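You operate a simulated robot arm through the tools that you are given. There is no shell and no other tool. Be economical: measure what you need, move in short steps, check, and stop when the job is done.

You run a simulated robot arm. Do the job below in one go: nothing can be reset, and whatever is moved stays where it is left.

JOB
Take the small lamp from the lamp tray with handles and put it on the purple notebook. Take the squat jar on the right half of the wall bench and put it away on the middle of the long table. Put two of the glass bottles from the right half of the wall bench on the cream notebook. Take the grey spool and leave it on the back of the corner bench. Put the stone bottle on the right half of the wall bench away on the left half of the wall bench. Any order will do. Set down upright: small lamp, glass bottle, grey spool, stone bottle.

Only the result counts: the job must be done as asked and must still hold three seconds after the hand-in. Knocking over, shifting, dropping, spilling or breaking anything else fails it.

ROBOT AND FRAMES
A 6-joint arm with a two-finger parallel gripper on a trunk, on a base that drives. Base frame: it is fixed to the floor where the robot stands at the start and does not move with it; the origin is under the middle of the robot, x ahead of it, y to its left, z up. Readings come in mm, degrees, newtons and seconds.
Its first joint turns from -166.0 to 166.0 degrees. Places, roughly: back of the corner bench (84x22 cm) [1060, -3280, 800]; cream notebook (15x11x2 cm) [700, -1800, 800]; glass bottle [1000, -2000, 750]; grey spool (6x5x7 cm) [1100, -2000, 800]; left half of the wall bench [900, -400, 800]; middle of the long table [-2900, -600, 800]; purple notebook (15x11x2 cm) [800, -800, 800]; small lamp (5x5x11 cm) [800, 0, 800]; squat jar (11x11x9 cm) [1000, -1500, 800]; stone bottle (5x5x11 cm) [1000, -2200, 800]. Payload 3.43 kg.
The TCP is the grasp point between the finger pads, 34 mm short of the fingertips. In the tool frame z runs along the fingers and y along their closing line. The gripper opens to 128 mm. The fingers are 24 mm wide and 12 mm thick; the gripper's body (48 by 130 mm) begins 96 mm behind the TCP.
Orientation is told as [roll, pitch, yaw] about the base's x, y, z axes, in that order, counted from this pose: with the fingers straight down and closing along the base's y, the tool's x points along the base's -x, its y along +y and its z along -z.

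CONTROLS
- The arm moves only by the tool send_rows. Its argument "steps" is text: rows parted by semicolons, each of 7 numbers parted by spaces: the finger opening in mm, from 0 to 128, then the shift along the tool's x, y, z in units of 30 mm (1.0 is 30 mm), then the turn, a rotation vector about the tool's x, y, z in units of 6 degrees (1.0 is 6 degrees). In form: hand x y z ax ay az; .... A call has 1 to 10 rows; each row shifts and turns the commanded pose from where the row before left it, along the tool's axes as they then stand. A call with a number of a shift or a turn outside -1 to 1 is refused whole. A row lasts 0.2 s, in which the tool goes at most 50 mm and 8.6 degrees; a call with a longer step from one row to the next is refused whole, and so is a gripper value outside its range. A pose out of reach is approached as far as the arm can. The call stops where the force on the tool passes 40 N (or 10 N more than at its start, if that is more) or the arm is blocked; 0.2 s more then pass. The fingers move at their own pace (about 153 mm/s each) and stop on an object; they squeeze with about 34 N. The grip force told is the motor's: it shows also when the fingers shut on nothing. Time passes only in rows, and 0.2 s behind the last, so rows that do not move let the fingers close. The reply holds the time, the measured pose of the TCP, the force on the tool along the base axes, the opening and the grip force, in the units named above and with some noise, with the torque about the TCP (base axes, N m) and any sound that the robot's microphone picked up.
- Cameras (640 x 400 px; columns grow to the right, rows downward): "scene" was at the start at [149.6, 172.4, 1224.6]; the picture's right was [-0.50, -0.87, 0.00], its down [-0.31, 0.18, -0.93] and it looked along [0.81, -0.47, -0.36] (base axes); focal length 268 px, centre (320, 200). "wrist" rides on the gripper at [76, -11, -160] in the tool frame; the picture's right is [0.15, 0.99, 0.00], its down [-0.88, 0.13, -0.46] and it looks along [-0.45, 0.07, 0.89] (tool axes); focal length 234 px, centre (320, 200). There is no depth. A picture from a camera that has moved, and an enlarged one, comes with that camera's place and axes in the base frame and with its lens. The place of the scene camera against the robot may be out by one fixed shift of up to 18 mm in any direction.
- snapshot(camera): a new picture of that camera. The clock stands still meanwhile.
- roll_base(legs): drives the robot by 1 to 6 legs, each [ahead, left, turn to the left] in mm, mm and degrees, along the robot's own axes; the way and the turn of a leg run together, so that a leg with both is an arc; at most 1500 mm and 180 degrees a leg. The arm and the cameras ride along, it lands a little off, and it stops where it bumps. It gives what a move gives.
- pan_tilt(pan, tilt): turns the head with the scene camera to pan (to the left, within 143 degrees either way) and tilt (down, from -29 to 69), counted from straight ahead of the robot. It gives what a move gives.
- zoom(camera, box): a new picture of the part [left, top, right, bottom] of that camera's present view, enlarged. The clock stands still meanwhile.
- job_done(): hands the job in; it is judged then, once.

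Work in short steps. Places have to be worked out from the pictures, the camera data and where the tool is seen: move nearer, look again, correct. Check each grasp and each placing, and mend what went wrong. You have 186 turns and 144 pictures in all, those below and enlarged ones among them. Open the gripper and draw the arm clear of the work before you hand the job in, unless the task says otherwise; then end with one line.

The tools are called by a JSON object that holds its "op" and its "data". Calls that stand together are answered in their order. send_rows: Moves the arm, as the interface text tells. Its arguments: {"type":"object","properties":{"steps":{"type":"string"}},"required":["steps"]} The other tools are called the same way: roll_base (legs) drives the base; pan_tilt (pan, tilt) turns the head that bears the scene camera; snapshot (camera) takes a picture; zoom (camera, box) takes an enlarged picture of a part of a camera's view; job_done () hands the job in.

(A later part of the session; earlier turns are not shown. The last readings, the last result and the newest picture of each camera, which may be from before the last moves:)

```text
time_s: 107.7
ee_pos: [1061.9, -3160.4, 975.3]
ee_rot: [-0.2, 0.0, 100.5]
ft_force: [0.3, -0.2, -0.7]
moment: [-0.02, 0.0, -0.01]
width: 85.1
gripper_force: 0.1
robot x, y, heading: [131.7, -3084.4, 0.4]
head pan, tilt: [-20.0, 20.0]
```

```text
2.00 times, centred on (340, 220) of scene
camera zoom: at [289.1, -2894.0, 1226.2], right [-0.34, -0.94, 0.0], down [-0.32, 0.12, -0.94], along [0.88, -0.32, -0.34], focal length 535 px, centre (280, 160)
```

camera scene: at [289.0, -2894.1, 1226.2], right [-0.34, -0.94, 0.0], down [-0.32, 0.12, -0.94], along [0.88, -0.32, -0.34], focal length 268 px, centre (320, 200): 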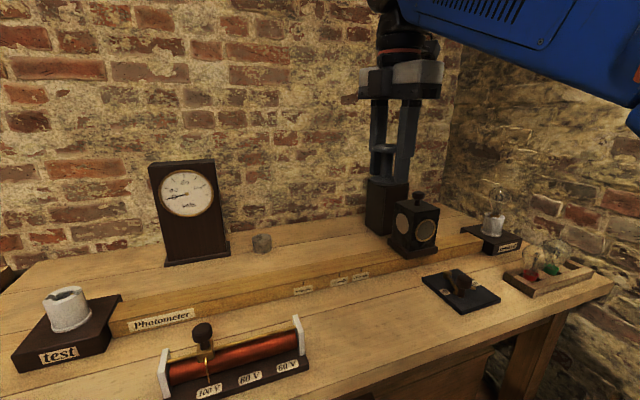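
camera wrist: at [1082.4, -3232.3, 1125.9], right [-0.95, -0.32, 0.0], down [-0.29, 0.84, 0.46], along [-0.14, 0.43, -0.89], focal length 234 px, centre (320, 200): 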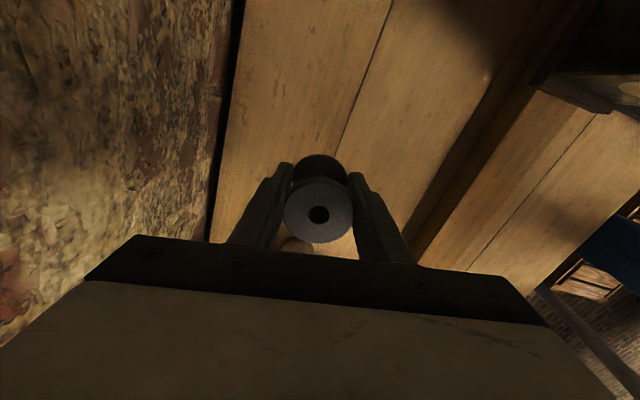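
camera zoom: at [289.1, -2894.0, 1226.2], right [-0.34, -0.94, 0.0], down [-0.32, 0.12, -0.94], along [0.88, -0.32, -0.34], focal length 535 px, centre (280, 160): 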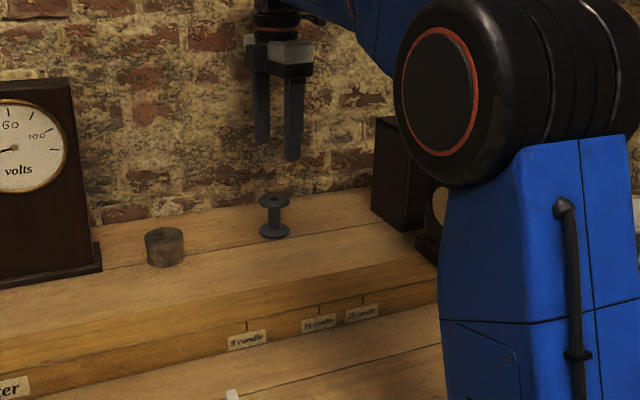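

The spool stands at the back. I retract and drive back to the stone bottle.

{"op": "send_rows", "data": {"steps": "85 0 0.5 -1 0 0 0;85 0 1 -1 0 0 0;85 0 1 -1 0 0 0;85 0 1 -0.5 0 0 0;85 0 1 -0.5 0 0 0;85 0 1 -0.5 0 0 0;85 0 1 0 0 0 0;85 0 1 0 0 0 0;85 0 1 0 0 0 0;85 0 1 0 0 0 0"}}

{"op": "send_rows", "data": {"steps": "85 0 1 0 0 0 0;85 0 1 0 0 0 0;85 0 1 0 0 0 0;85 0 1 0 0 0 0"}}

{"op": "roll_base", "data": {"legs": [[-120, 0, 0], [0, 930, 0], [90, 0, 0]]}}

{"op": "snapshot", "data": {"camera": "wrist"}}

{"op": "snapshot", "data": {"camera": "scene"}}

```text
time_s: 109.9
ee_pos: [779.2, -3211.0, 1109.5]
ee_rot: [-0.2, 0.0, 100.5]
ft_force: [-0.1, 0.4, 0.8]
moment: [0.02, 0.04, 0.07]
width: 85.1
gripper_force: 0.1
robot x, y, heading: [134.5, -3083.5, 0.3]
head pan, tilt: [-20.0, 20.0]
```

```text
time_s: 110.9
ee_pos: [661.9, -3233.3, 1109.8]
ee_rot: [-0.2, 0.0, 100.4]
ft_force: [-0.5, 0.2, -0.5]
moment: [0.0, 0.04, 0.03]
width: 85.1
gripper_force: 0.1
robot x, y, heading: [132.0, -3085.6, 0.7]
head pan, tilt: [-20.0, 20.0]
```

```text
time_s: 117.2
ee_pos: [625.3, -2318.6, 1111.3]
ee_rot: [-0.2, 0.0, 100.4]
ft_force: [-0.2, -0.8, 0.3]
moment: [0.0, -0.01, -0.01]
width: 84.9
gripper_force: 0.1
robot x, y, heading: [98.5, -2167.2, 0.2]
head pan, tilt: [-20.0, 20.0]
```

```text
74 pictures are left
camera wrist: at [648.9, -2390.9, 1270.1], right [-0.95, -0.32, 0.0], down [-0.29, 0.84, 0.46], along [-0.14, 0.43, -0.89], focal length 234 px, centre (320, 200)
```

wrist: 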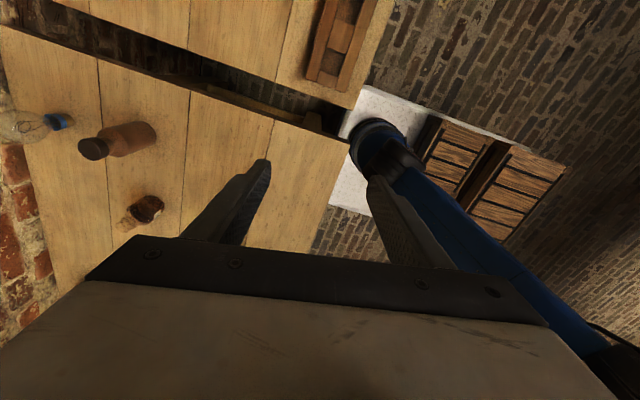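

```text
73 pictures are left
camera scene: at [254.9, -1978.7, 1226.2], right [-0.34, -0.94, 0.0], down [-0.32, 0.12, -0.94], along [0.88, -0.32, -0.34], focal length 268 px, centre (320, 200)
```

scene: 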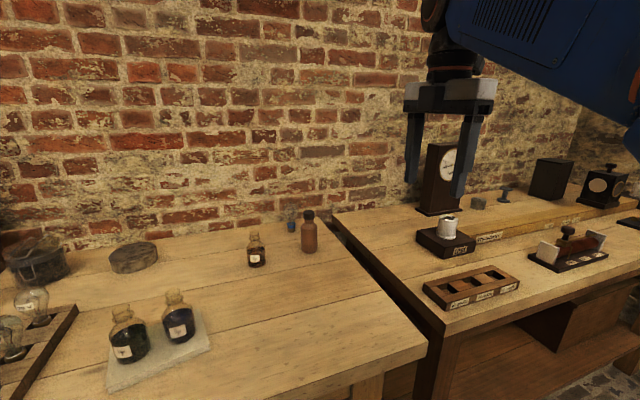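

The stone bottle is about (948,-2193). I move over it.

{"op": "send_rows", "data": {"steps": "85 -0.183 -0.94 0.3 0 0 0;85 -0.183 -0.94 0.3 0 0 0;85 -0.183 -0.94 0.3 0 0 0;85 -0.183 -0.94 0.3 0 0 0;85 -0.183 -0.94 0.3 0 0 0;85 -0.183 -0.94 0.3 0 0 0;85 -0.183 -0.94 0.3 0 0 0;85 -0.183 -0.94 0.3 0 0 0;85 -0.183 -0.94 0.3 0 0 0;85 -0.183 -0.94 0.3 0 0 0"}}

{"op": "send_rows", "data": {"steps": "85 -0.183 -0.94 0.3 0 0 0;85 -0.183 -0.94 0.3 0 0 0;85 0 0 0 0 0 0"}}

{"op": "zoom", "data": {"camera": "wrist", "box": [200, 60, 440, 260]}}

```text
time_s: 119.4
ee_pos: [893.0, -2213.4, 1021.2]
ee_rot: [-0.2, 0.0, 100.2]
ft_force: [-1.9, 0.6, 0.6]
moment: [0.03, -0.05, -0.02]
width: 85.5
gripper_force: 0.1
robot x, y, heading: [98.5, -2163.7, 0.1]
head pan, tilt: [-20.0, 20.0]
```

```text
time_s: 120.2
ee_pos: [947.9, -2193.1, 1004.9]
ee_rot: [-0.3, 0.0, 100.4]
ft_force: [-0.1, 0.3, 0.3]
moment: [-0.03, 0.01, 0.01]
width: 85.0
gripper_force: 0.1
robot x, y, heading: [95.9, -2166.5, -0.1]
head pan, tilt: [-20.0, 20.0]
```

```text
2.00 times, centred on (320, 160) of wrist
camera zoom: at [970.7, -2265.0, 1164.6], right [-0.95, -0.32, 0.0], down [-0.29, 0.84, 0.46], along [-0.14, 0.43, -0.89], focal length 468 px, centre (320, 280)
```

zoom: 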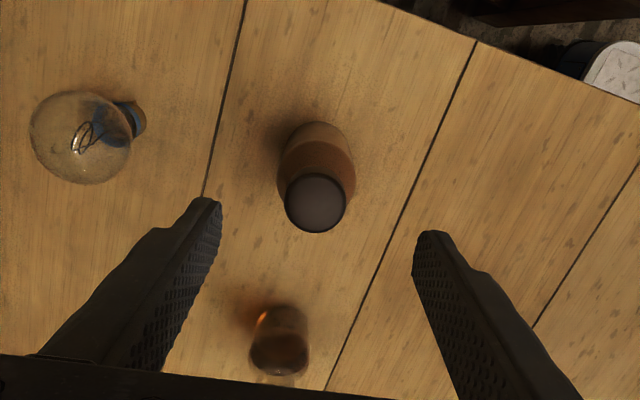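

Aligned. I lower around the stone bottle and grip its body.

{"op": "send_rows", "data": {"steps": "85 -0.1 0 0.9 0 0 0;85 0 0 0.9 0 0 0;85 0 0 0.9 0 0 0;85 0 0 0.9 0 0 0;85 0 0 0.9 0 0 0;85 0 0 0.73 0 0 0;85 0 0 0 0 0 0;65 0 0 0 0 0 0;40 0 0 0 0 0 0;40 0 0 0 0 0 0"}}

{"op": "send_rows", "data": {"steps": "40 0 0 0 0 0 0;40 0 0 -0.5 0 0 0;40 0 0 -1 0 0 0;40 0 0 -1 0 0 0;40 0 0 -1 0 0 0;40 0 0 -1 0 0 0;40 0 0 -1 0 0 0;40 0 1 -1 0 0 0;40 0 1 -1 0 0 0;40 0 1 -1 0 0 0"}}

{"op": "send_rows", "data": {"steps": "40 0 1 0 0 0 0;40 0 1 0 0 0 0;40 0 1 0 0 0 0;40 0 1 0 0 0 0;40 0 1 0 0 0 0;40 0 1 0 0 0 0;40 0 1 0 0 0 0;40 0 1 0 0 0 0;40 0 1 0 0 0 0"}}

{"op": "snapshot", "data": {"camera": "scene"}}

```text
time_s: 122.4
ee_pos: [947.8, -2192.0, 845.8]
ee_rot: [-0.2, 0.0, 100.3]
ft_force: [0.5, 0.0, -0.3]
moment: [-0.01, -0.01, 0.01]
width: 47.4
gripper_force: 34.1
robot x, y, heading: [99.2, -2163.3, -0.0]
head pan, tilt: [-20.0, 20.0]
```

```text
time_s: 124.6
ee_pos: [857.4, -2206.3, 1101.7]
ee_rot: [-0.2, 0.0, 100.2]
ft_force: [0.1, 0.1, -2.2]
moment: [0.01, 0.09, -0.01]
width: 47.2
gripper_force: 34.1
robot x, y, heading: [99.1, -2165.4, 0.3]
head pan, tilt: [-20.0, 20.0]
```

```text
time_s: 126.6
ee_pos: [593.7, -2252.6, 1101.1]
ee_rot: [-0.2, 0.0, 100.2]
ft_force: [0.9, 0.0, -2.0]
moment: [-0.02, 0.06, 0.0]
width: 47.4
gripper_force: 33.9
robot x, y, heading: [99.9, -2164.9, 0.2]
head pan, tilt: [-20.0, 20.0]
```

```text
71 pictures are left
camera scene: at [255.2, -1978.7, 1226.1], right [-0.34, -0.94, 0.0], down [-0.32, 0.12, -0.94], along [0.88, -0.32, -0.34], focal length 268 px, centre (320, 200)
```

scene: 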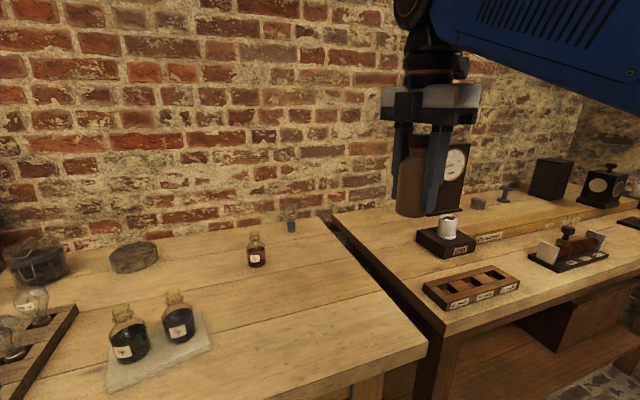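

The stone bottle is secure. I drive back left to the left half of the bench.

{"op": "roll_base", "data": {"legs": [[-90, 0, 0], [0, 1450, 0]]}}

{"op": "pan_tilt", "data": {"pan": 0, "tilt": 25}}

{"op": "snapshot", "data": {"camera": "scene"}}

{"op": "snapshot", "data": {"camera": "wrist"}}

```text
time_s: 134.4
ee_pos: [503.3, -820.9, 1101.0]
ee_rot: [-0.3, 0.0, 100.0]
ft_force: [-1.0, 0.4, -2.4]
moment: [0.0, -0.02, 0.02]
width: 47.4
gripper_force: 34.3
robot x, y, heading: [3.4, -732.5, 0.0]
head pan, tilt: [-20.0, 20.0]
```

```text
time_s: 135.3
ee_pos: [503.3, -821.6, 1101.0]
ee_rot: [-0.2, 0.0, 100.1]
ft_force: [0.5, -0.8, -1.3]
moment: [0.0, 0.03, 0.03]
width: 47.2
gripper_force: 34.0
robot x, y, heading: [6.7, -732.4, -0.0]
head pan, tilt: [0.0, 25.0]
```

```text
70 pictures are left
camera scene: at [169.5, -513.0, 1218.1], right [0.0, -1.0, 0.0], down [-0.42, 0.0, -0.91], along [0.91, 0.0, -0.42], focal length 268 px, centre (320, 200)
```

scene: 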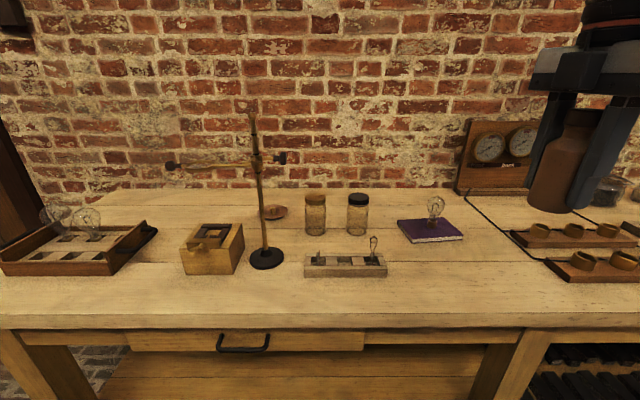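

```text
69 pictures are left
camera wrist: at [525.3, -893.0, 1260.3], right [-0.95, -0.32, 0.0], down [-0.28, 0.84, 0.46], along [-0.14, 0.43, -0.89], focal length 234 px, centre (320, 200)
```

wrist: 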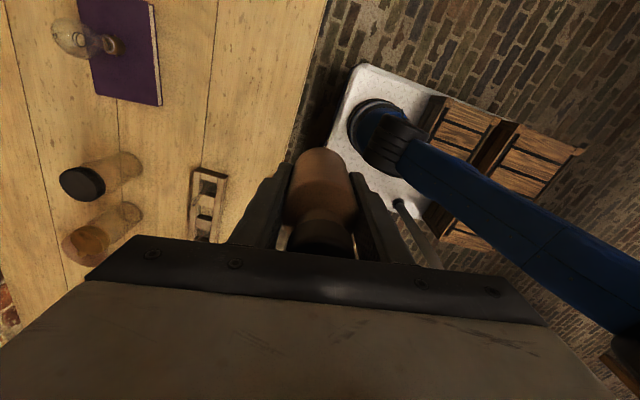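

Free spot in front of the notebook at (700,-770), clear of the rack. I move the stone bottle there.

{"op": "send_rows", "data": {"steps": "40 -0.074 -0.966 0 0 0 0;40 -0.074 -0.966 0.6 0 0 0;40 -0.074 -0.966 0.6 0 0 0;40 -0.074 -0.966 0.6 0 0 0;40 -0.074 -0.966 0.6 0 0 0;40 -0.074 -0.966 0.6 0 0 0;40 -0.074 -0.966 0.6 0 0 0;40 0 0 0.6 0 0 0;40 0 0 0 0 0 0"}}

{"op": "snapshot", "data": {"camera": "scene"}}

{"op": "snapshot", "data": {"camera": "wrist"}}

```text
time_s: 137.3
ee_pos: [701.5, -768.2, 975.5]
ee_rot: [-0.3, 0.0, 100.1]
ft_force: [-0.3, -0.2, -2.2]
moment: [-0.01, -0.02, 0.02]
width: 47.3
gripper_force: 34.4
robot x, y, heading: [10.7, -730.5, -0.1]
head pan, tilt: [0.0, 25.0]
```

```text
68 pictures are left
camera scene: at [169.5, -512.9, 1218.1], right [0.0, -1.0, 0.0], down [-0.42, 0.0, -0.91], along [0.91, 0.0, -0.42], focal length 268 px, centre (320, 200)
```

scene: 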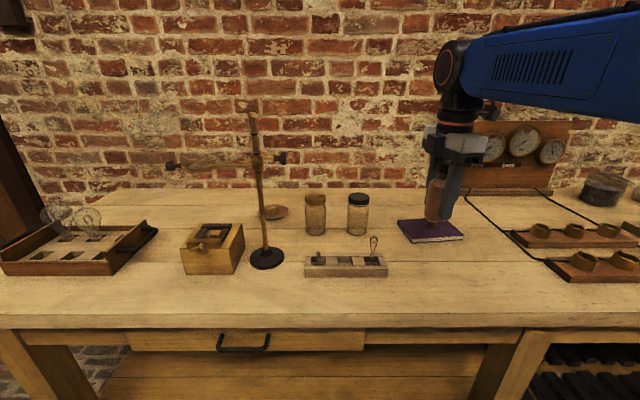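

```text
67 pictures are left
camera wrist: at [724.0, -841.1, 1134.8], right [-0.95, -0.32, 0.0], down [-0.28, 0.84, 0.46], along [-0.14, 0.43, -0.89], focal length 234 px, centre (320, 200)
```

wrist: 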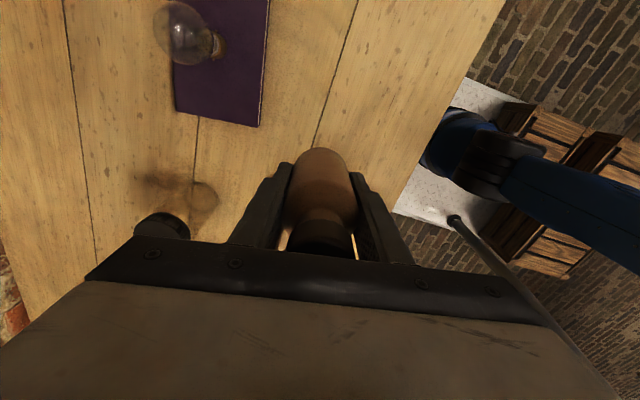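

Clear. Lowering to near contact.

{"op": "send_rows", "data": {"steps": "40 0 0 0.9 0 0 0;40 0 0 0.9 0 0 0;40 0 0 0.9 0 0 0;40 0 0 0.9 0 0 0;40 0 0 0.5 0 0 0;40 0 0 0 0 0 0"}}

{"op": "send_rows", "data": {"steps": "40 0 0 0.1 0 0 0;40 0 0 0 0 0 0"}}

{"op": "send_rows", "data": {"steps": "40 0 0 0.06 0 0 0;40 0 0 0 0 0 0"}}

```text
time_s: 138.7
ee_pos: [702.0, -769.7, 852.0]
ee_rot: [-0.3, 0.0, 100.1]
ft_force: [-0.2, 0.3, -3.0]
moment: [-0.02, -0.02, -0.02]
width: 47.3
gripper_force: 33.6
robot x, y, heading: [7.7, -731.1, 0.0]
head pan, tilt: [0.0, 25.0]
```

```text
time_s: 139.3
ee_pos: [700.0, -770.0, 848.6]
ee_rot: [-0.3, 0.0, 100.1]
ft_force: [0.3, -0.9, -2.4]
moment: [0.02, 0.04, 0.0]
width: 47.3
gripper_force: 34.3
robot x, y, heading: [10.0, -729.9, -0.1]
head pan, tilt: [0.0, 25.0]
```

```text
time_s: 139.9
ee_pos: [700.1, -770.0, 847.7]
ee_rot: [-0.1, 0.0, 100.1]
ft_force: [0.2, 0.1, -1.3]
moment: [-0.01, 0.03, -0.01]
width: 47.3
gripper_force: 34.1
robot x, y, heading: [8.0, -730.3, 0.2]
head pan, tilt: [0.0, 25.0]
```

{"op": "send_rows", "data": {"steps": "40 0 0 0.05 0 0 0;40 0 0 0 0 0 0"}}

{"op": "send_rows", "data": {"steps": "40 0 0 0.04 0 0 0;40 0 0 0 0 0 0"}}

```text
time_s: 140.5
ee_pos: [701.0, -771.4, 846.3]
ee_rot: [-0.3, 0.1, 100.0]
ft_force: [0.7, 0.7, 0.1]
moment: [-0.03, 0.05, 0.02]
width: 47.3
gripper_force: 34.1
robot x, y, heading: [12.0, -731.5, -0.1]
head pan, tilt: [0.0, 25.0]
```

```text
time_s: 141.1
ee_pos: [700.9, -769.6, 846.9]
ee_rot: [-0.4, 0.0, 100.1]
ft_force: [-0.8, 1.1, 20.0]
moment: [-0.03, 0.44, -0.02]
width: 47.3
gripper_force: 33.9
robot x, y, heading: [6.3, -733.5, 0.0]
head pan, tilt: [0.0, 25.0]
```

Contact. I release, rise and retract.

{"op": "send_rows", "data": {"steps": "40 0 0 -0.04 0 0 0;49 0 0 0 0 0 0;53 0 0 0 0 0 0;62 0 0 0 0 0 0;80 0 0 0 0 0 0;85 0 0 -0.6 0 0 0;85 0 0 -1 0 0 0;85 0 0 -1 0 0 0;85 0 0 -1 0 0 0;85 0 0 -1 0 0 0"}}

{"op": "send_rows", "data": {"steps": "110 0 1 -1 0 0 0;120 0 1 -1 0 0 0;128 0 1 -1 0 0 0;128 0 1 0 0 0 0;128 0 1 0 0 0 0"}}

{"op": "zoom", "data": {"camera": "scene", "box": [280, 170, 480, 300]}}

```text
time_s: 143.3
ee_pos: [700.3, -771.0, 985.3]
ee_rot: [-0.2, -0.1, 100.0]
ft_force: [0.3, 0.4, -0.1]
moment: [0.0, -0.02, -0.01]
width: 84.9
gripper_force: 0.1
robot x, y, heading: [8.9, -733.1, -0.2]
head pan, tilt: [0.0, 25.0]
```

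```text
time_s: 144.5
ee_pos: [551.2, -799.3, 1072.1]
ee_rot: [-0.2, 0.0, 100.0]
ft_force: [0.3, -0.1, -0.6]
moment: [0.01, 0.05, -0.02]
width: 128.2
gripper_force: 0.1
robot x, y, heading: [6.7, -729.8, -0.1]
head pan, tilt: [0.0, 25.0]
```

```text
3.08 times, centred on (380, 235) of scene
camera zoom: at [169.7, -512.9, 1218.1], right [0.0, -1.0, 0.0], down [-0.42, 0.0, -0.91], along [0.91, 0.0, -0.42], focal length 823 px, centre (135, 92)
```

zoom: 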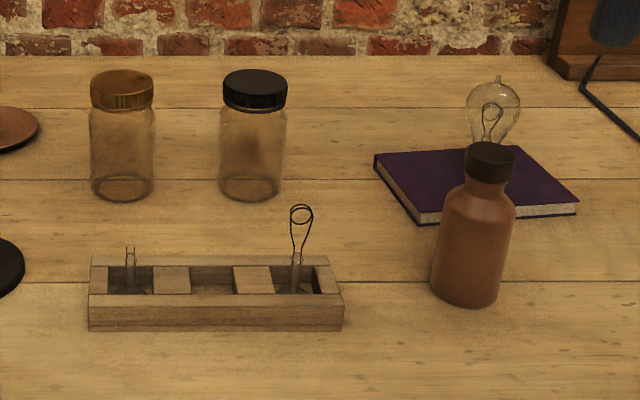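

Stone bottle done. Now the squat jar at about (1042,-1494): drive right and look.

{"op": "roll_base", "data": {"legs": [[0, -750, 0], [90, 0, 0]]}}

{"op": "snapshot", "data": {"camera": "scene"}}

{"op": "snapshot", "data": {"camera": "wrist"}}

```text
time_s: 149.3
ee_pos: [641.4, -1553.9, 1073.6]
ee_rot: [-0.2, 0.1, 100.1]
ft_force: [0.4, -0.8, 1.2]
moment: [0.01, 0.03, 0.03]
width: 128.0
gripper_force: 0.1
robot x, y, heading: [93.4, -1487.7, -0.1]
head pan, tilt: [0.0, 25.0]
```

```text
65 pictures are left
camera scene: at [258.0, -1268.7, 1218.1], right [0.0, -1.0, 0.0], down [-0.42, 0.0, -0.91], along [0.91, 0.0, -0.42], focal length 268 px, centre (320, 200)
```

scene: 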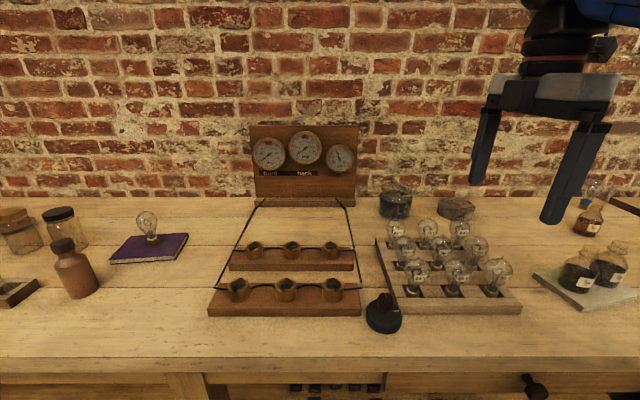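

```text
64 pictures are left
camera wrist: at [663.7, -1625.2, 1232.7], right [-0.95, -0.32, 0.0], down [-0.29, 0.84, 0.46], along [-0.14, 0.43, -0.89], focal length 234 px, centre (320, 200)
```

wrist: 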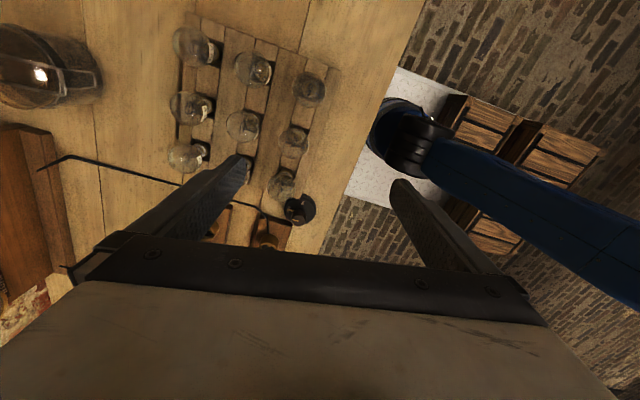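

{"op": "zoom", "data": {"camera": "scene", "box": [350, 170, 490, 250]}}

{"op": "zoom", "data": {"camera": "wrist", "box": [0, 0, 200, 150]}}

```text
4.57 times, centred on (420, 210) of scene
camera zoom: at [258.0, -1268.7, 1218.1], right [0.0, -1.0, 0.0], down [-0.42, 0.0, -0.91], along [0.91, 0.0, -0.42], focal length 1223 px, centre (-137, 154)
```

zoom: 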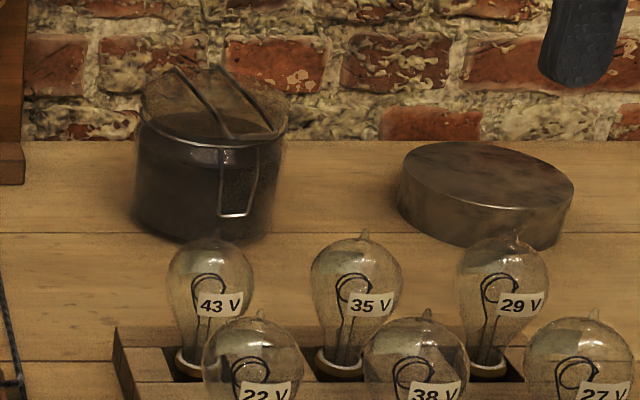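

```text
2.67 times, centred on (100, 75) of wrist
camera zoom: at [663.7, -1625.2, 1232.7], right [-0.95, -0.32, 0.0], down [-0.29, 0.84, 0.46], along [-0.14, 0.43, -0.89], focal length 624 px, centre (907, 533)
```

zoom: 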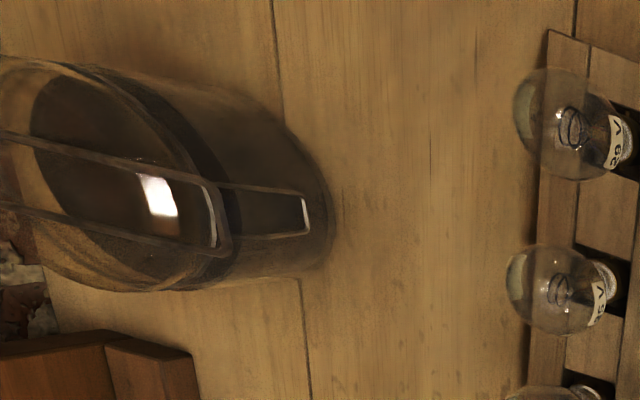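

The jar is a clasp jar whose bail runs about along x (turned ~20°), so I'll close across it at yaw ~20. I move the base nearer and turn the tool.

{"op": "roll_base", "data": {"legs": [[35, 0, 0]]}}

{"op": "send_rows", "data": {"steps": "128 0 0 0 0 0 1;128 0 0 0 0 0 1;128 0 0 0 0 0 1;128 0 0 0 0 0 1;128 0 0 0 0 0 1;128 0 0 0 0 0 1;128 0 0 0 0 0 1;128 0 0 0 0 0 1;128 0 0 0 0 0 1;128 0 0 0 0 0 1"}}

{"op": "send_rows", "data": {"steps": "128 0 0 0 0 0 1;128 0 0 0 0 0 1;128 0 0 0 0 0 1;128 0 0 0 0 0 0.33;128 0 0 0 0 0 0"}}

{"op": "snapshot", "data": {"camera": "wrist"}}

```text
time_s: 150.1
ee_pos: [675.4, -1552.7, 1071.8]
ee_rot: [-0.2, 0.0, 100.2]
ft_force: [-0.6, 0.1, 0.2]
moment: [0.0, -0.05, 0.0]
width: 127.9
gripper_force: 0.1
robot x, y, heading: [135.4, -1489.4, -0.3]
head pan, tilt: [0.0, 25.0]
```

```text
time_s: 152.3
ee_pos: [675.9, -1552.9, 1073.0]
ee_rot: [-0.1, -0.2, 40.1]
ft_force: [-0.7, 0.3, -0.5]
moment: [0.0, 0.03, 0.02]
width: 127.9
gripper_force: 0.1
robot x, y, heading: [131.1, -1486.0, -0.1]
head pan, tilt: [0.0, 25.0]
```

```text
time_s: 153.5
ee_pos: [675.3, -1553.0, 1072.1]
ee_rot: [-0.1, -0.2, 20.1]
ft_force: [0.2, -0.8, 1.2]
moment: [0.02, -0.01, 0.05]
width: 128.1
gripper_force: 0.0
robot x, y, heading: [131.7, -1487.8, -0.2]
head pan, tilt: [0.0, 25.0]
```

```text
61 pictures are left
camera wrist: at [606.9, -1589.2, 1232.2], right [-0.48, 0.88, 0.0], down [0.78, 0.43, 0.46], along [0.4, 0.22, -0.89], focal length 234 px, centre (320, 200)
```

wrist: 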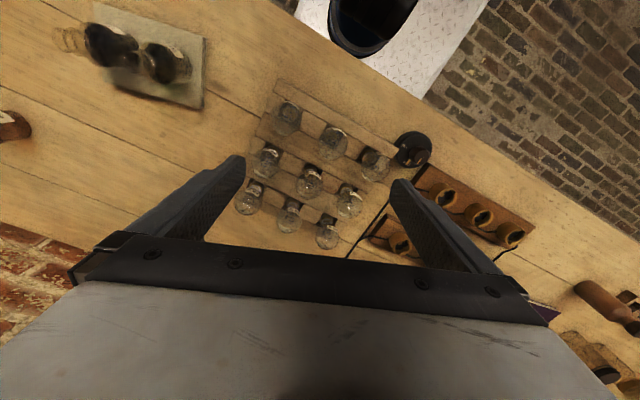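

I move above the jar for a close look.

{"op": "send_rows", "data": {"steps": "128 -1 -0.25 0 0 0 0;128 -1 -0.25 0 0 0 0;128 -1 -0.25 0 0 0 0;128 -1 -0.25 0 0 0 0;128 -1 -0.25 0 0 0 0;128 -1 -0.25 0 0 0 0;128 -1 -0.25 0 0 0 0;128 -1 -0.25 0 0 0 0;128 -1 -0.25 0 0 0 0;128 -1 -0.25 0 0 0 0"}}

{"op": "snapshot", "data": {"camera": "wrist"}}

{"op": "zoom", "data": {"camera": "scene", "box": [350, 130, 510, 250]}}

```text
time_s: 155.7
ee_pos: [984.1, -1518.6, 1075.8]
ee_rot: [0.0, -0.4, 20.3]
ft_force: [-0.3, -0.4, 0.7]
moment: [0.0, -0.08, -0.02]
width: 128.1
gripper_force: 0.1
robot x, y, heading: [130.7, -1487.9, -0.1]
head pan, tilt: [0.0, 25.0]
```

```text
60 pictures are left
camera wrist: at [914.4, -1554.1, 1234.5], right [-0.48, 0.88, 0.0], down [0.78, 0.43, 0.46], along [0.41, 0.22, -0.89], focal length 234 px, centre (320, 200)
```

wrist: 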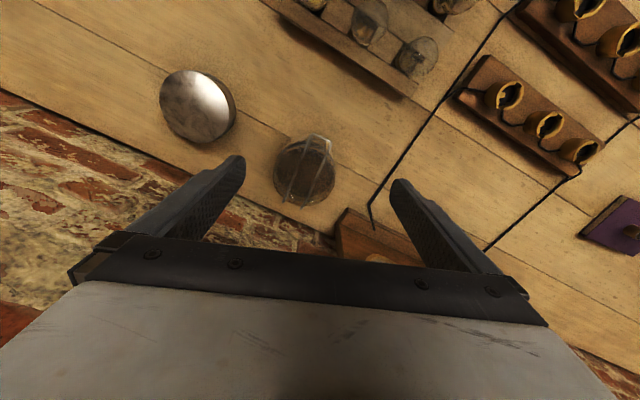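

```text
3.33 times, centred on (430, 190) of scene
camera zoom: at [292.5, -1268.7, 1218.1], right [0.0, -1.0, 0.0], down [-0.42, 0.0, -0.91], along [0.91, 0.0, -0.42], focal length 892 px, centre (-47, 233)
```

zoom: 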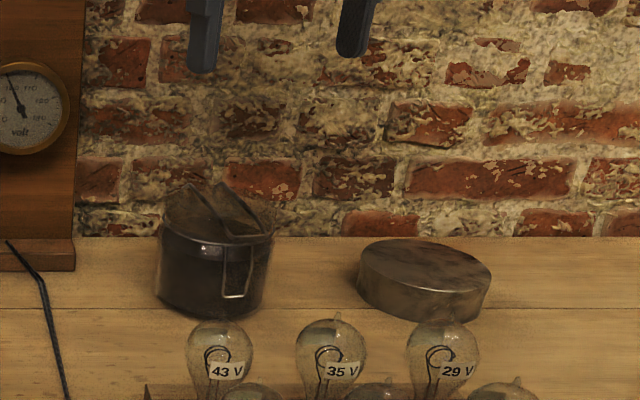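

{"op": "zoom", "data": {"camera": "wrist", "box": [220, 100, 400, 230]}}

```text
3.08 times, centred on (310, 165) of wrist
camera zoom: at [914.4, -1554.1, 1234.5], right [-0.48, 0.88, 0.0], down [0.78, 0.43, 0.46], along [0.41, 0.22, -0.89], focal length 720 px, centre (351, 308)
```

zoom: 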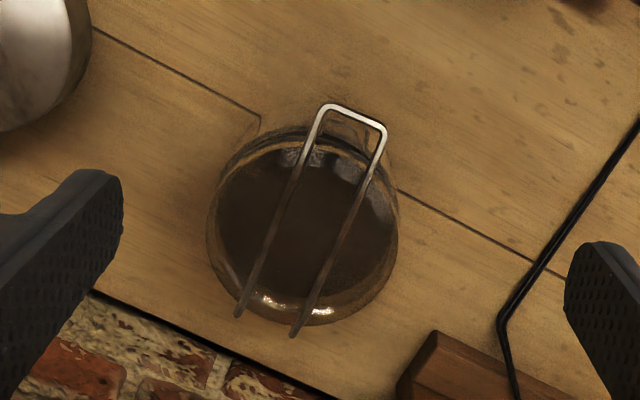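

Jar centre about (1060,-1508), diameter ≈108. I centre over it and descend to just above it.

{"op": "send_rows", "data": {"steps": "128 -0.85 -0.18 0 0 0 0;128 -0.85 -0.18 0 0 0 0;128 -0.8 -0.17 0.5 0 0 0;128 0 0 0.9 0 0 0;128 0 0 0.9 0 0 0;128 0 0 0.9 0 0 0;128 0 0 0 0 0 0"}}

{"op": "snapshot", "data": {"camera": "wrist"}}

{"op": "zoom", "data": {"camera": "scene", "box": [350, 130, 510, 250]}}

```text
time_s: 157.3
ee_pos: [1059.3, -1510.0, 977.1]
ee_rot: [0.0, -0.3, 20.1]
ft_force: [-0.6, 0.3, 0.0]
moment: [0.03, -0.02, 0.01]
width: 127.9
gripper_force: 0.1
robot x, y, heading: [130.4, -1485.0, -0.2]
head pan, tilt: [0.0, 25.0]
```

```text
57 pictures are left
camera wrist: at [991.2, -1545.5, 1137.0], right [-0.48, 0.88, 0.0], down [0.78, 0.43, 0.46], along [0.4, 0.22, -0.89], focal length 234 px, centre (320, 200)
```

wrist: 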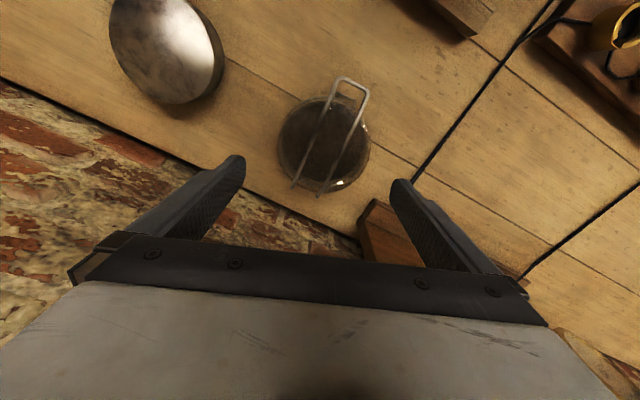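

```text
3.33 times, centred on (430, 190) of scene
camera zoom: at [292.9, -1268.7, 1218.1], right [0.0, -1.0, 0.0], down [-0.42, 0.0, -0.91], along [0.91, 0.0, -0.42], focal length 892 px, centre (-47, 233)
```

zoom: 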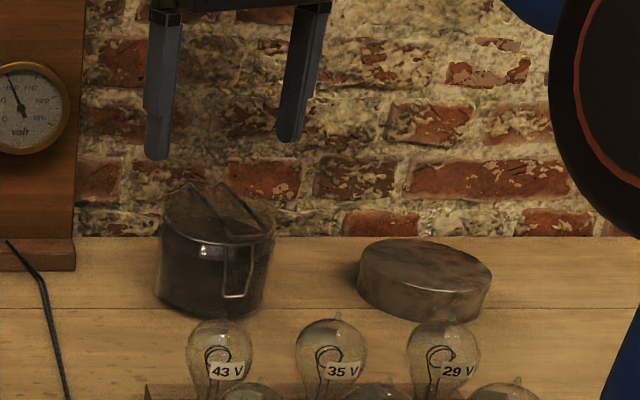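

{"op": "zoom", "data": {"camera": "wrist", "box": [240, 60, 400, 220]}}

```text
2.50 times, centred on (320, 140) of wrist
camera zoom: at [991.2, -1545.5, 1137.0], right [-0.48, 0.88, 0.0], down [0.78, 0.43, 0.46], along [0.4, 0.22, -0.89], focal length 585 px, centre (320, 350)
```

zoom: 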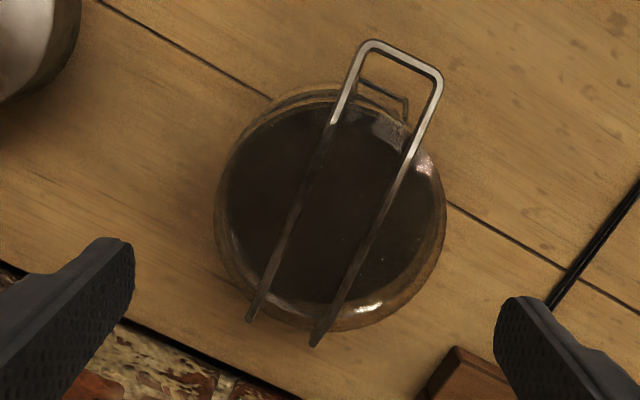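

Refined jar centre (1047.5,-1509). I correct by (+0.36,+0.17) units and descend around it.

{"op": "send_rows", "data": {"steps": "128 0.36 0.17 0 0 0 0;128 0 0 0.7 0 0 0;128 0 0 0.7 0 0 0;128 0 0 0 0 0 0"}}

{"op": "zoom", "data": {"camera": "wrist", "box": [200, 80, 440, 260]}}

{"op": "zoom", "data": {"camera": "scene", "box": [360, 140, 450, 230]}}

```text
time_s: 158.3
ee_pos: [1048.1, -1510.8, 935.7]
ee_rot: [0.1, -0.2, 20.2]
ft_force: [0.9, 1.1, -0.3]
moment: [0.0, -0.01, 0.01]
width: 128.1
gripper_force: 0.0
robot x, y, heading: [132.8, -1488.4, -0.2]
head pan, tilt: [0.0, 25.0]
```

```text
2.22 times, centred on (320, 170) of wrist
camera zoom: at [979.1, -1545.6, 1095.2], right [-0.48, 0.88, 0.0], down [0.78, 0.43, 0.46], along [0.4, 0.22, -0.89], focal length 520 px, centre (320, 267)
```

zoom: 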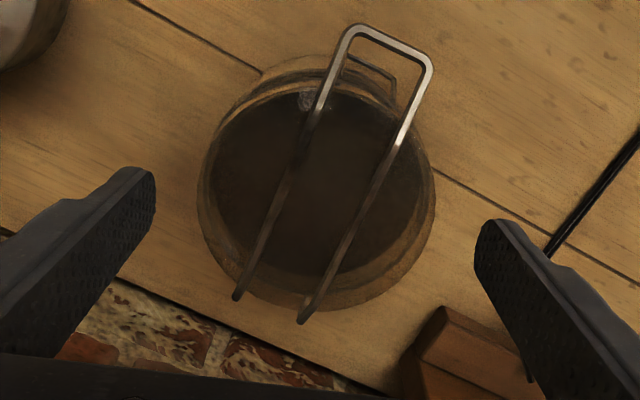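

```text
4.44 times, centred on (405, 185) of scene
camera zoom: at [292.9, -1268.7, 1218.1], right [0.0, -1.0, 0.0], down [-0.42, 0.0, -0.91], along [0.91, 0.0, -0.42], focal length 1189 px, centre (-58, 267)
```

zoom: 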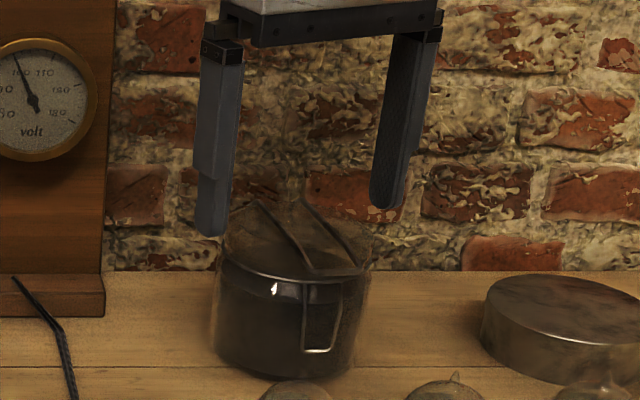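

Centred between the fingers. I descend gradually around the jar.

{"op": "send_rows", "data": {"steps": "128 0 0 0.4 0 0 0;128 0 0 0.4 0 0 0;128 0 0 0.4 0 0 0;128 0 0 0 0 0 0"}}

{"op": "send_rows", "data": {"steps": "128 0 0 0.5 0 0 0;128 0 0 0.5 0 0 0;128 0 0 0.5 0 0 0;128 0 0 0.3 0 0 0;128 0 0 0 0 0 0"}}

{"op": "zoom", "data": {"camera": "wrist", "box": [200, 80, 440, 260]}}

{"op": "zoom", "data": {"camera": "scene", "box": [360, 140, 450, 230]}}

```text
time_s: 159.3
ee_pos: [1049.3, -1508.2, 899.5]
ee_rot: [-0.1, -0.2, 20.2]
ft_force: [-0.2, 0.3, -0.1]
moment: [0.02, -0.03, 0.02]
width: 128.1
gripper_force: 0.0
robot x, y, heading: [130.8, -1486.7, 0.2]
head pan, tilt: [0.0, 25.0]
```

```text
time_s: 160.5
ee_pos: [1048.0, -1509.2, 845.6]
ee_rot: [0.0, -0.2, 20.2]
ft_force: [0.6, 0.0, -1.0]
moment: [0.01, 0.02, -0.01]
width: 128.0
gripper_force: 0.1
robot x, y, heading: [129.2, -1489.7, -0.2]
head pan, tilt: [0.0, 25.0]
```

```text
2.22 times, centred on (320, 170) of wrist
camera zoom: at [979.1, -1545.4, 1005.3], right [-0.48, 0.88, 0.0], down [0.78, 0.43, 0.46], along [0.4, 0.22, -0.89], focal length 520 px, centre (320, 267)
```

zoom: 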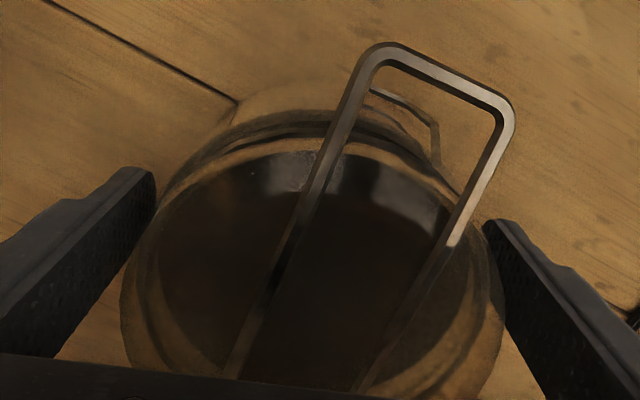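

```text
4.44 times, centred on (405, 185) of scene
camera zoom: at [292.9, -1268.7, 1218.1], right [0.0, -1.0, 0.0], down [-0.42, 0.0, -0.91], along [0.91, 0.0, -0.42], focal length 1189 px, centre (-58, 267)
```

zoom: 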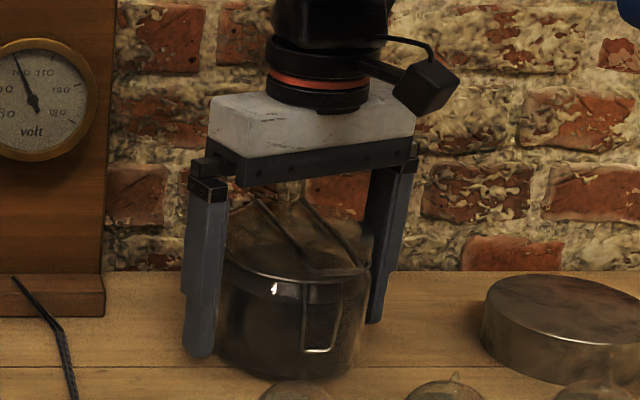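

The jar sits between the fingers. I close and lift a little.

{"op": "send_rows", "data": {"steps": "118 0 0 0 0 0 0;112 0 0 0 0 0 0;106 0 0 0 0 0 0;95 0 0 0 0 0 0;90 0 0 0 0 0 0;90 0 0 0 0 0 0"}}

{"op": "send_rows", "data": {"steps": "90 0 0 -0.2 0 0 0;90 0 0 -0.4 0 0 0;90 0 0 -0.4 0 0 0;90 0 0 0 0 0 0"}}

{"op": "zoom", "data": {"camera": "scene", "box": [360, 140, 450, 230]}}

```text
time_s: 161.9
ee_pos: [1047.1, -1510.5, 846.0]
ee_rot: [0.0, -0.2, 20.2]
ft_force: [1.0, -4.0, 1.3]
moment: [0.1, -0.04, -0.06]
width: 102.7
gripper_force: 34.2
robot x, y, heading: [130.0, -1487.5, -0.0]
head pan, tilt: [0.0, 25.0]
```

```text
time_s: 162.9
ee_pos: [1048.8, -1508.3, 876.7]
ee_rot: [0.0, -0.2, 20.2]
ft_force: [0.1, 0.0, -11.0]
moment: [0.01, 0.05, -0.03]
width: 102.6
gripper_force: 34.9
robot x, y, heading: [131.6, -1488.5, 0.3]
head pan, tilt: [0.0, 25.0]
```

```text
4.44 times, centred on (405, 185) of scene
camera zoom: at [293.3, -1268.7, 1218.0], right [0.0, -1.0, 0.0], down [-0.42, 0.0, -0.91], along [0.91, 0.0, -0.42], focal length 1189 px, centre (-58, 267)
```

zoom: 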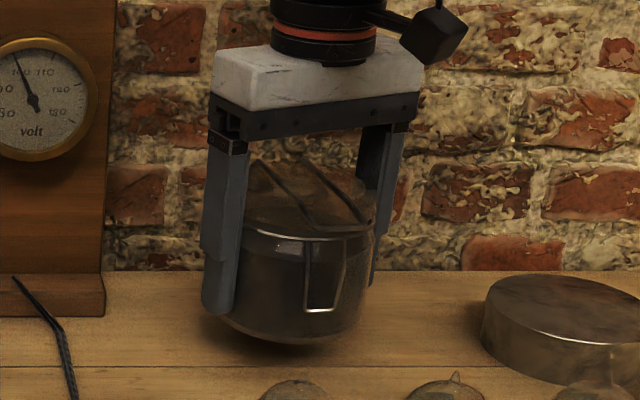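

The jar (≈11 N) is held firmly. I lift it well above the bulbs and retract.

{"op": "send_rows", "data": {"steps": "90 0 0 -0.7 0 0 0;90 0 0 -0.9 0 0 0;90 0 0 -0.9 0 0 0;90 0 0 -0.9 0 0 0;90 0 0 -0.9 0 0 0;90 0 0 -0.9 0 0 0;90 0 0 -0.9 0 0 0;90 0 0 -0.9 0 0 0;90 0 0 -0.7 0 0 0;90 0 0 0 0 0 0"}}

{"op": "send_rows", "data": {"steps": "90 0.8 0.3 0 0 0 0;90 0.9 0.33 0 0 0 0;90 0.9 0.33 0 0 0 0;90 0.9 0.33 0 0 0 0;90 0.9 0.33 0 0 0 0;90 0.9 0.33 0 0 0 0;90 0.9 0.33 0 0 0 0;90 0.9 0.33 0 0 0 0;90 0.9 0.33 0 0 0 0;90 0.9 0.33 0 0 0 0"}}

{"op": "send_rows", "data": {"steps": "90 0.9 0.33 0 0 0 0;90 0.9 0.33 0 0 0 0;90 0.9 0.33 0 0 0 0;90 0.9 0.33 0 0 0 0;90 0 0 0 0 0 0"}}

{"op": "pan_tilt", "data": {"pan": 143, "tilt": 15}}

{"op": "snapshot", "data": {"camera": "scene"}}

```text
time_s: 165.1
ee_pos: [1048.7, -1507.8, 1107.7]
ee_rot: [0.1, -0.2, 20.2]
ft_force: [-0.2, -0.7, -11.8]
moment: [-0.02, 0.07, 0.03]
width: 102.9
gripper_force: 34.1
robot x, y, heading: [130.3, -1490.1, -0.1]
head pan, tilt: [0.0, 25.0]
```

```text
time_s: 167.3
ee_pos: [763.3, -1507.6, 1105.1]
ee_rot: [0.0, -0.2, 20.2]
ft_force: [0.5, 0.1, -10.5]
moment: [-0.01, 0.03, -0.01]
width: 103.0
gripper_force: 34.3
robot x, y, heading: [131.6, -1488.4, 0.1]
head pan, tilt: [0.0, 25.0]
```

```text
time_s: 168.5
ee_pos: [647.6, -1507.0, 1106.0]
ee_rot: [-0.1, -0.3, 20.2]
ft_force: [0.2, -0.4, -10.7]
moment: [-0.03, 0.01, 0.02]
width: 102.8
gripper_force: 33.8
robot x, y, heading: [133.5, -1487.7, 0.0]
head pan, tilt: [0.0, 25.0]
```

```text
time_s: 170.8
ee_pos: [647.1, -1507.2, 1105.3]
ee_rot: [0.0, -0.3, 20.1]
ft_force: [0.4, 0.4, -10.4]
moment: [0.0, 0.03, -0.01]
width: 102.7
gripper_force: 34.2
robot x, y, heading: [132.3, -1488.4, 0.1]
head pan, tilt: [143.0, 15.0]
```

```text
49 pictures are left
camera scene: at [126.4, -1212.5, 1234.3], right [0.6, 0.8, 0.0], down [0.21, -0.16, -0.97], along [-0.77, 0.58, -0.26], focal length 268 px, centre (320, 200)
```

scene: 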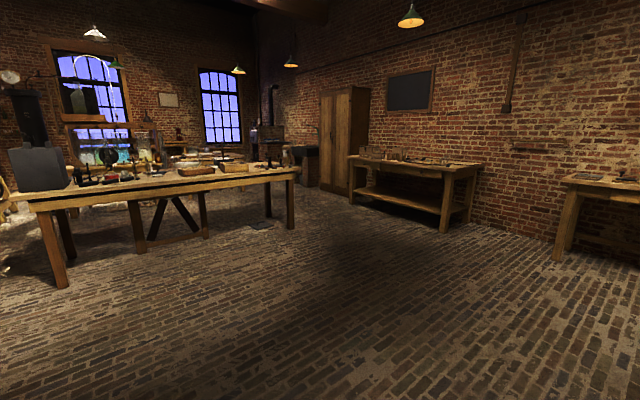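

The long table stands across the room with clear floor between. I back off, turn round, and drive toward it.

{"op": "roll_base", "data": {"legs": [[-500, 0, 0], [0, 0, 180], [0, -880, 0], [600, 0, 0]]}}

{"op": "pan_tilt", "data": {"pan": 0, "tilt": 15}}

{"op": "snapshot", "data": {"camera": "scene"}}

```text
time_s: 188.4
ee_pos: [-1489.4, -583.6, 1104.9]
ee_rot: [-0.1, -0.3, -159.2]
ft_force: [-0.1, 0.4, -10.5]
moment: [-0.01, 0.01, 0.04]
width: 102.7
gripper_force: 33.7
robot x, y, heading: [-974.1, -597.5, -179.5]
head pan, tilt: [143.0, 15.0]
```

```text
time_s: 190.7
ee_pos: [-1491.7, -584.3, 1106.5]
ee_rot: [0.1, -0.2, -159.2]
ft_force: [-0.6, -0.5, -11.3]
moment: [0.02, -0.02, -0.02]
width: 103.1
gripper_force: 33.9
robot x, y, heading: [-970.9, -597.7, -179.3]
head pan, tilt: [0.0, 15.0]
```

```text
48 pictures are left
camera scene: at [-1156.3, -819.5, 1234.3], right [-0.01, 1.0, 0.0], down [0.26, 0.0, -0.97], along [-0.97, -0.01, -0.26], focal length 268 px, centre (320, 200)
```

scene: 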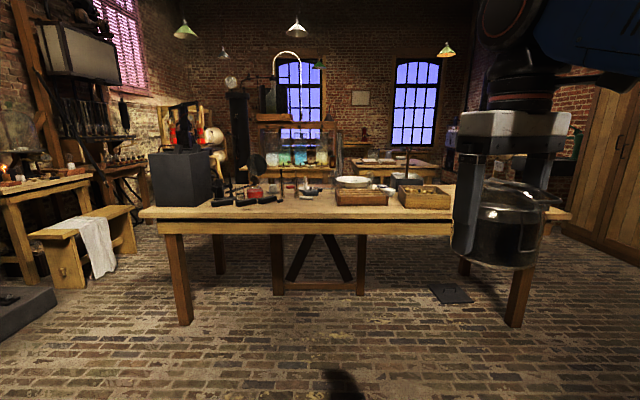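

The table's front edge is at x≈-2520, centre y≈-620. I drive closer to inspect its middle.

{"op": "roll_base", "data": {"legs": [[950, 0, 0]]}}

{"op": "pan_tilt", "data": {"pan": 0, "tilt": 28}}

{"op": "snapshot", "data": {"camera": "scene"}}

{"op": "snapshot", "data": {"camera": "wrist"}}

```text
time_s: 195.6
ee_pos: [-2434.9, -605.6, 1105.6]
ee_rot: [0.0, -0.2, -158.6]
ft_force: [0.1, 0.4, -11.6]
moment: [0.0, -0.04, -0.02]
width: 103.0
gripper_force: 34.1
robot x, y, heading: [-1917.5, -613.1, -178.7]
head pan, tilt: [0.0, 15.0]
```

```text
time_s: 196.3
ee_pos: [-2434.4, -604.0, 1105.9]
ee_rot: [0.0, -0.2, -158.6]
ft_force: [-1.0, 1.4, -11.0]
moment: [0.02, 0.0, -0.01]
width: 102.8
gripper_force: 34.2
robot x, y, heading: [-1914.9, -611.5, -178.9]
head pan, tilt: [0.0, 28.0]
```

```text
47 pictures are left
camera scene: at [-2095.9, -837.1, 1213.3], right [-0.02, 1.0, 0.0], down [0.47, 0.01, -0.88], along [-0.88, -0.02, -0.47], focal length 268 px, centre (320, 200)
```

scene: 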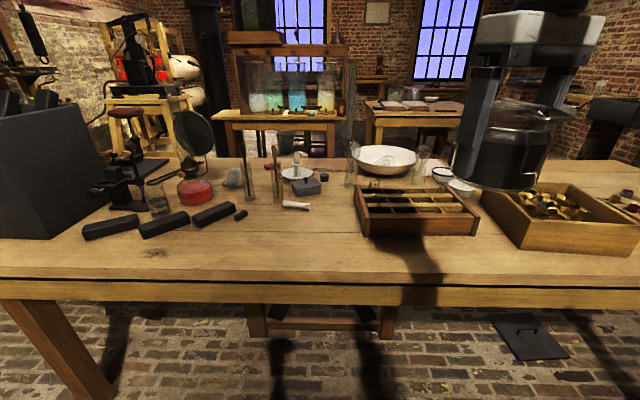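

```text
46 pictures are left
camera wrist: at [-2368.8, -565.7, 1265.0], right [0.5, -0.87, 0.0], down [-0.77, -0.44, 0.46], along [-0.4, -0.23, -0.89], focal length 234 px, centre (320, 200)
```

wrist: 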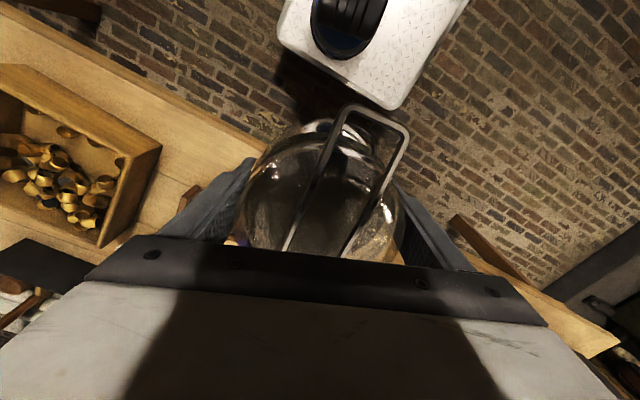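

Free spot between the white tool and the brown tray, around (-2730,-845). I carry the jar there at height and check from above.

{"op": "send_rows", "data": {"steps": "90 -0.6 0.2 0 0 0 0;90 -0.93 0.296 0 0 0 0;90 -0.93 0.296 0 0 0 0;90 -0.93 0.296 0 0 0 0;90 -0.93 0.296 0 0 0 0;90 -0.93 0.296 0 0 0 0;90 -0.93 0.296 0 0 0 0;90 -0.93 0.296 0 0 0 0;90 -0.93 0.296 0 0 0 0;90 -0.93 0.296 0 0 0 0"}}

{"op": "send_rows", "data": {"steps": "90 -0.93 0.296 0 0 0 0;90 -0.93 0.296 0 0 0 0;90 -0.93 0.296 0 0 0 0;90 -0.4 0.1 0 0 0 0;90 0 0 0 0 0 0"}}

{"op": "snapshot", "data": {"camera": "scene"}}

{"op": "snapshot", "data": {"camera": "wrist"}}

```text
time_s: 198.6
ee_pos: [-2653.0, -782.6, 1107.0]
ee_rot: [-0.1, -0.3, -158.6]
ft_force: [1.2, 0.4, -9.4]
moment: [-0.03, 0.04, 0.02]
width: 103.0
gripper_force: 33.9
robot x, y, heading: [-1916.0, -613.2, -178.7]
head pan, tilt: [0.0, 28.0]
```

```text
time_s: 199.8
ee_pos: [-2733.0, -846.6, 1107.2]
ee_rot: [0.0, -0.2, -158.5]
ft_force: [0.5, -0.3, -10.2]
moment: [0.02, -0.05, 0.03]
width: 102.9
gripper_force: 33.6
robot x, y, heading: [-1919.8, -612.9, -178.9]
head pan, tilt: [0.0, 28.0]
```

```text
45 pictures are left
camera scene: at [-2096.0, -837.2, 1213.2], right [-0.02, 1.0, 0.0], down [0.47, 0.01, -0.88], along [-0.88, -0.02, -0.47], focal length 268 px, centre (320, 200)
```

scene: 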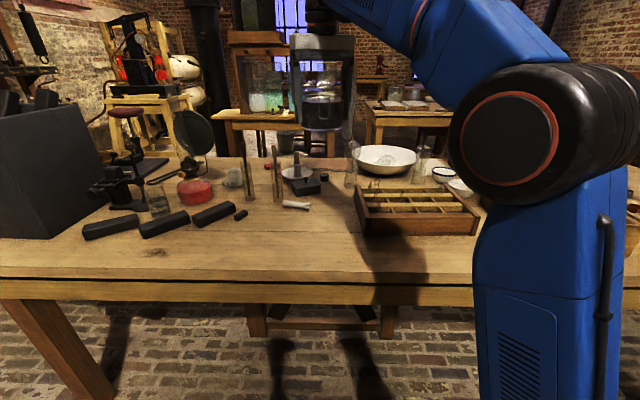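

```text
44 pictures are left
camera wrist: at [-2666.9, -807.2, 1267.3], right [0.5, -0.87, 0.0], down [-0.77, -0.44, 0.46], along [-0.4, -0.23, -0.89], focal length 234 px, centre (320, 200)
```

wrist: 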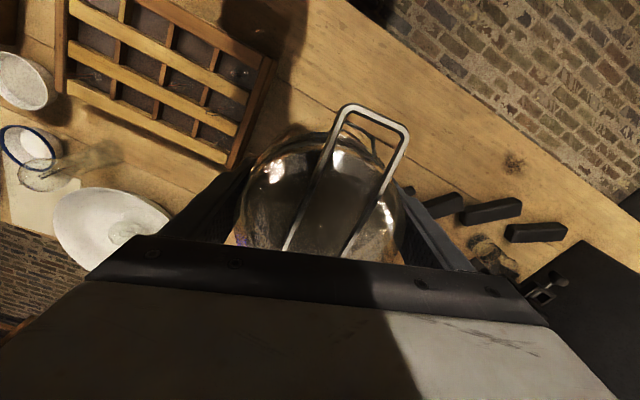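

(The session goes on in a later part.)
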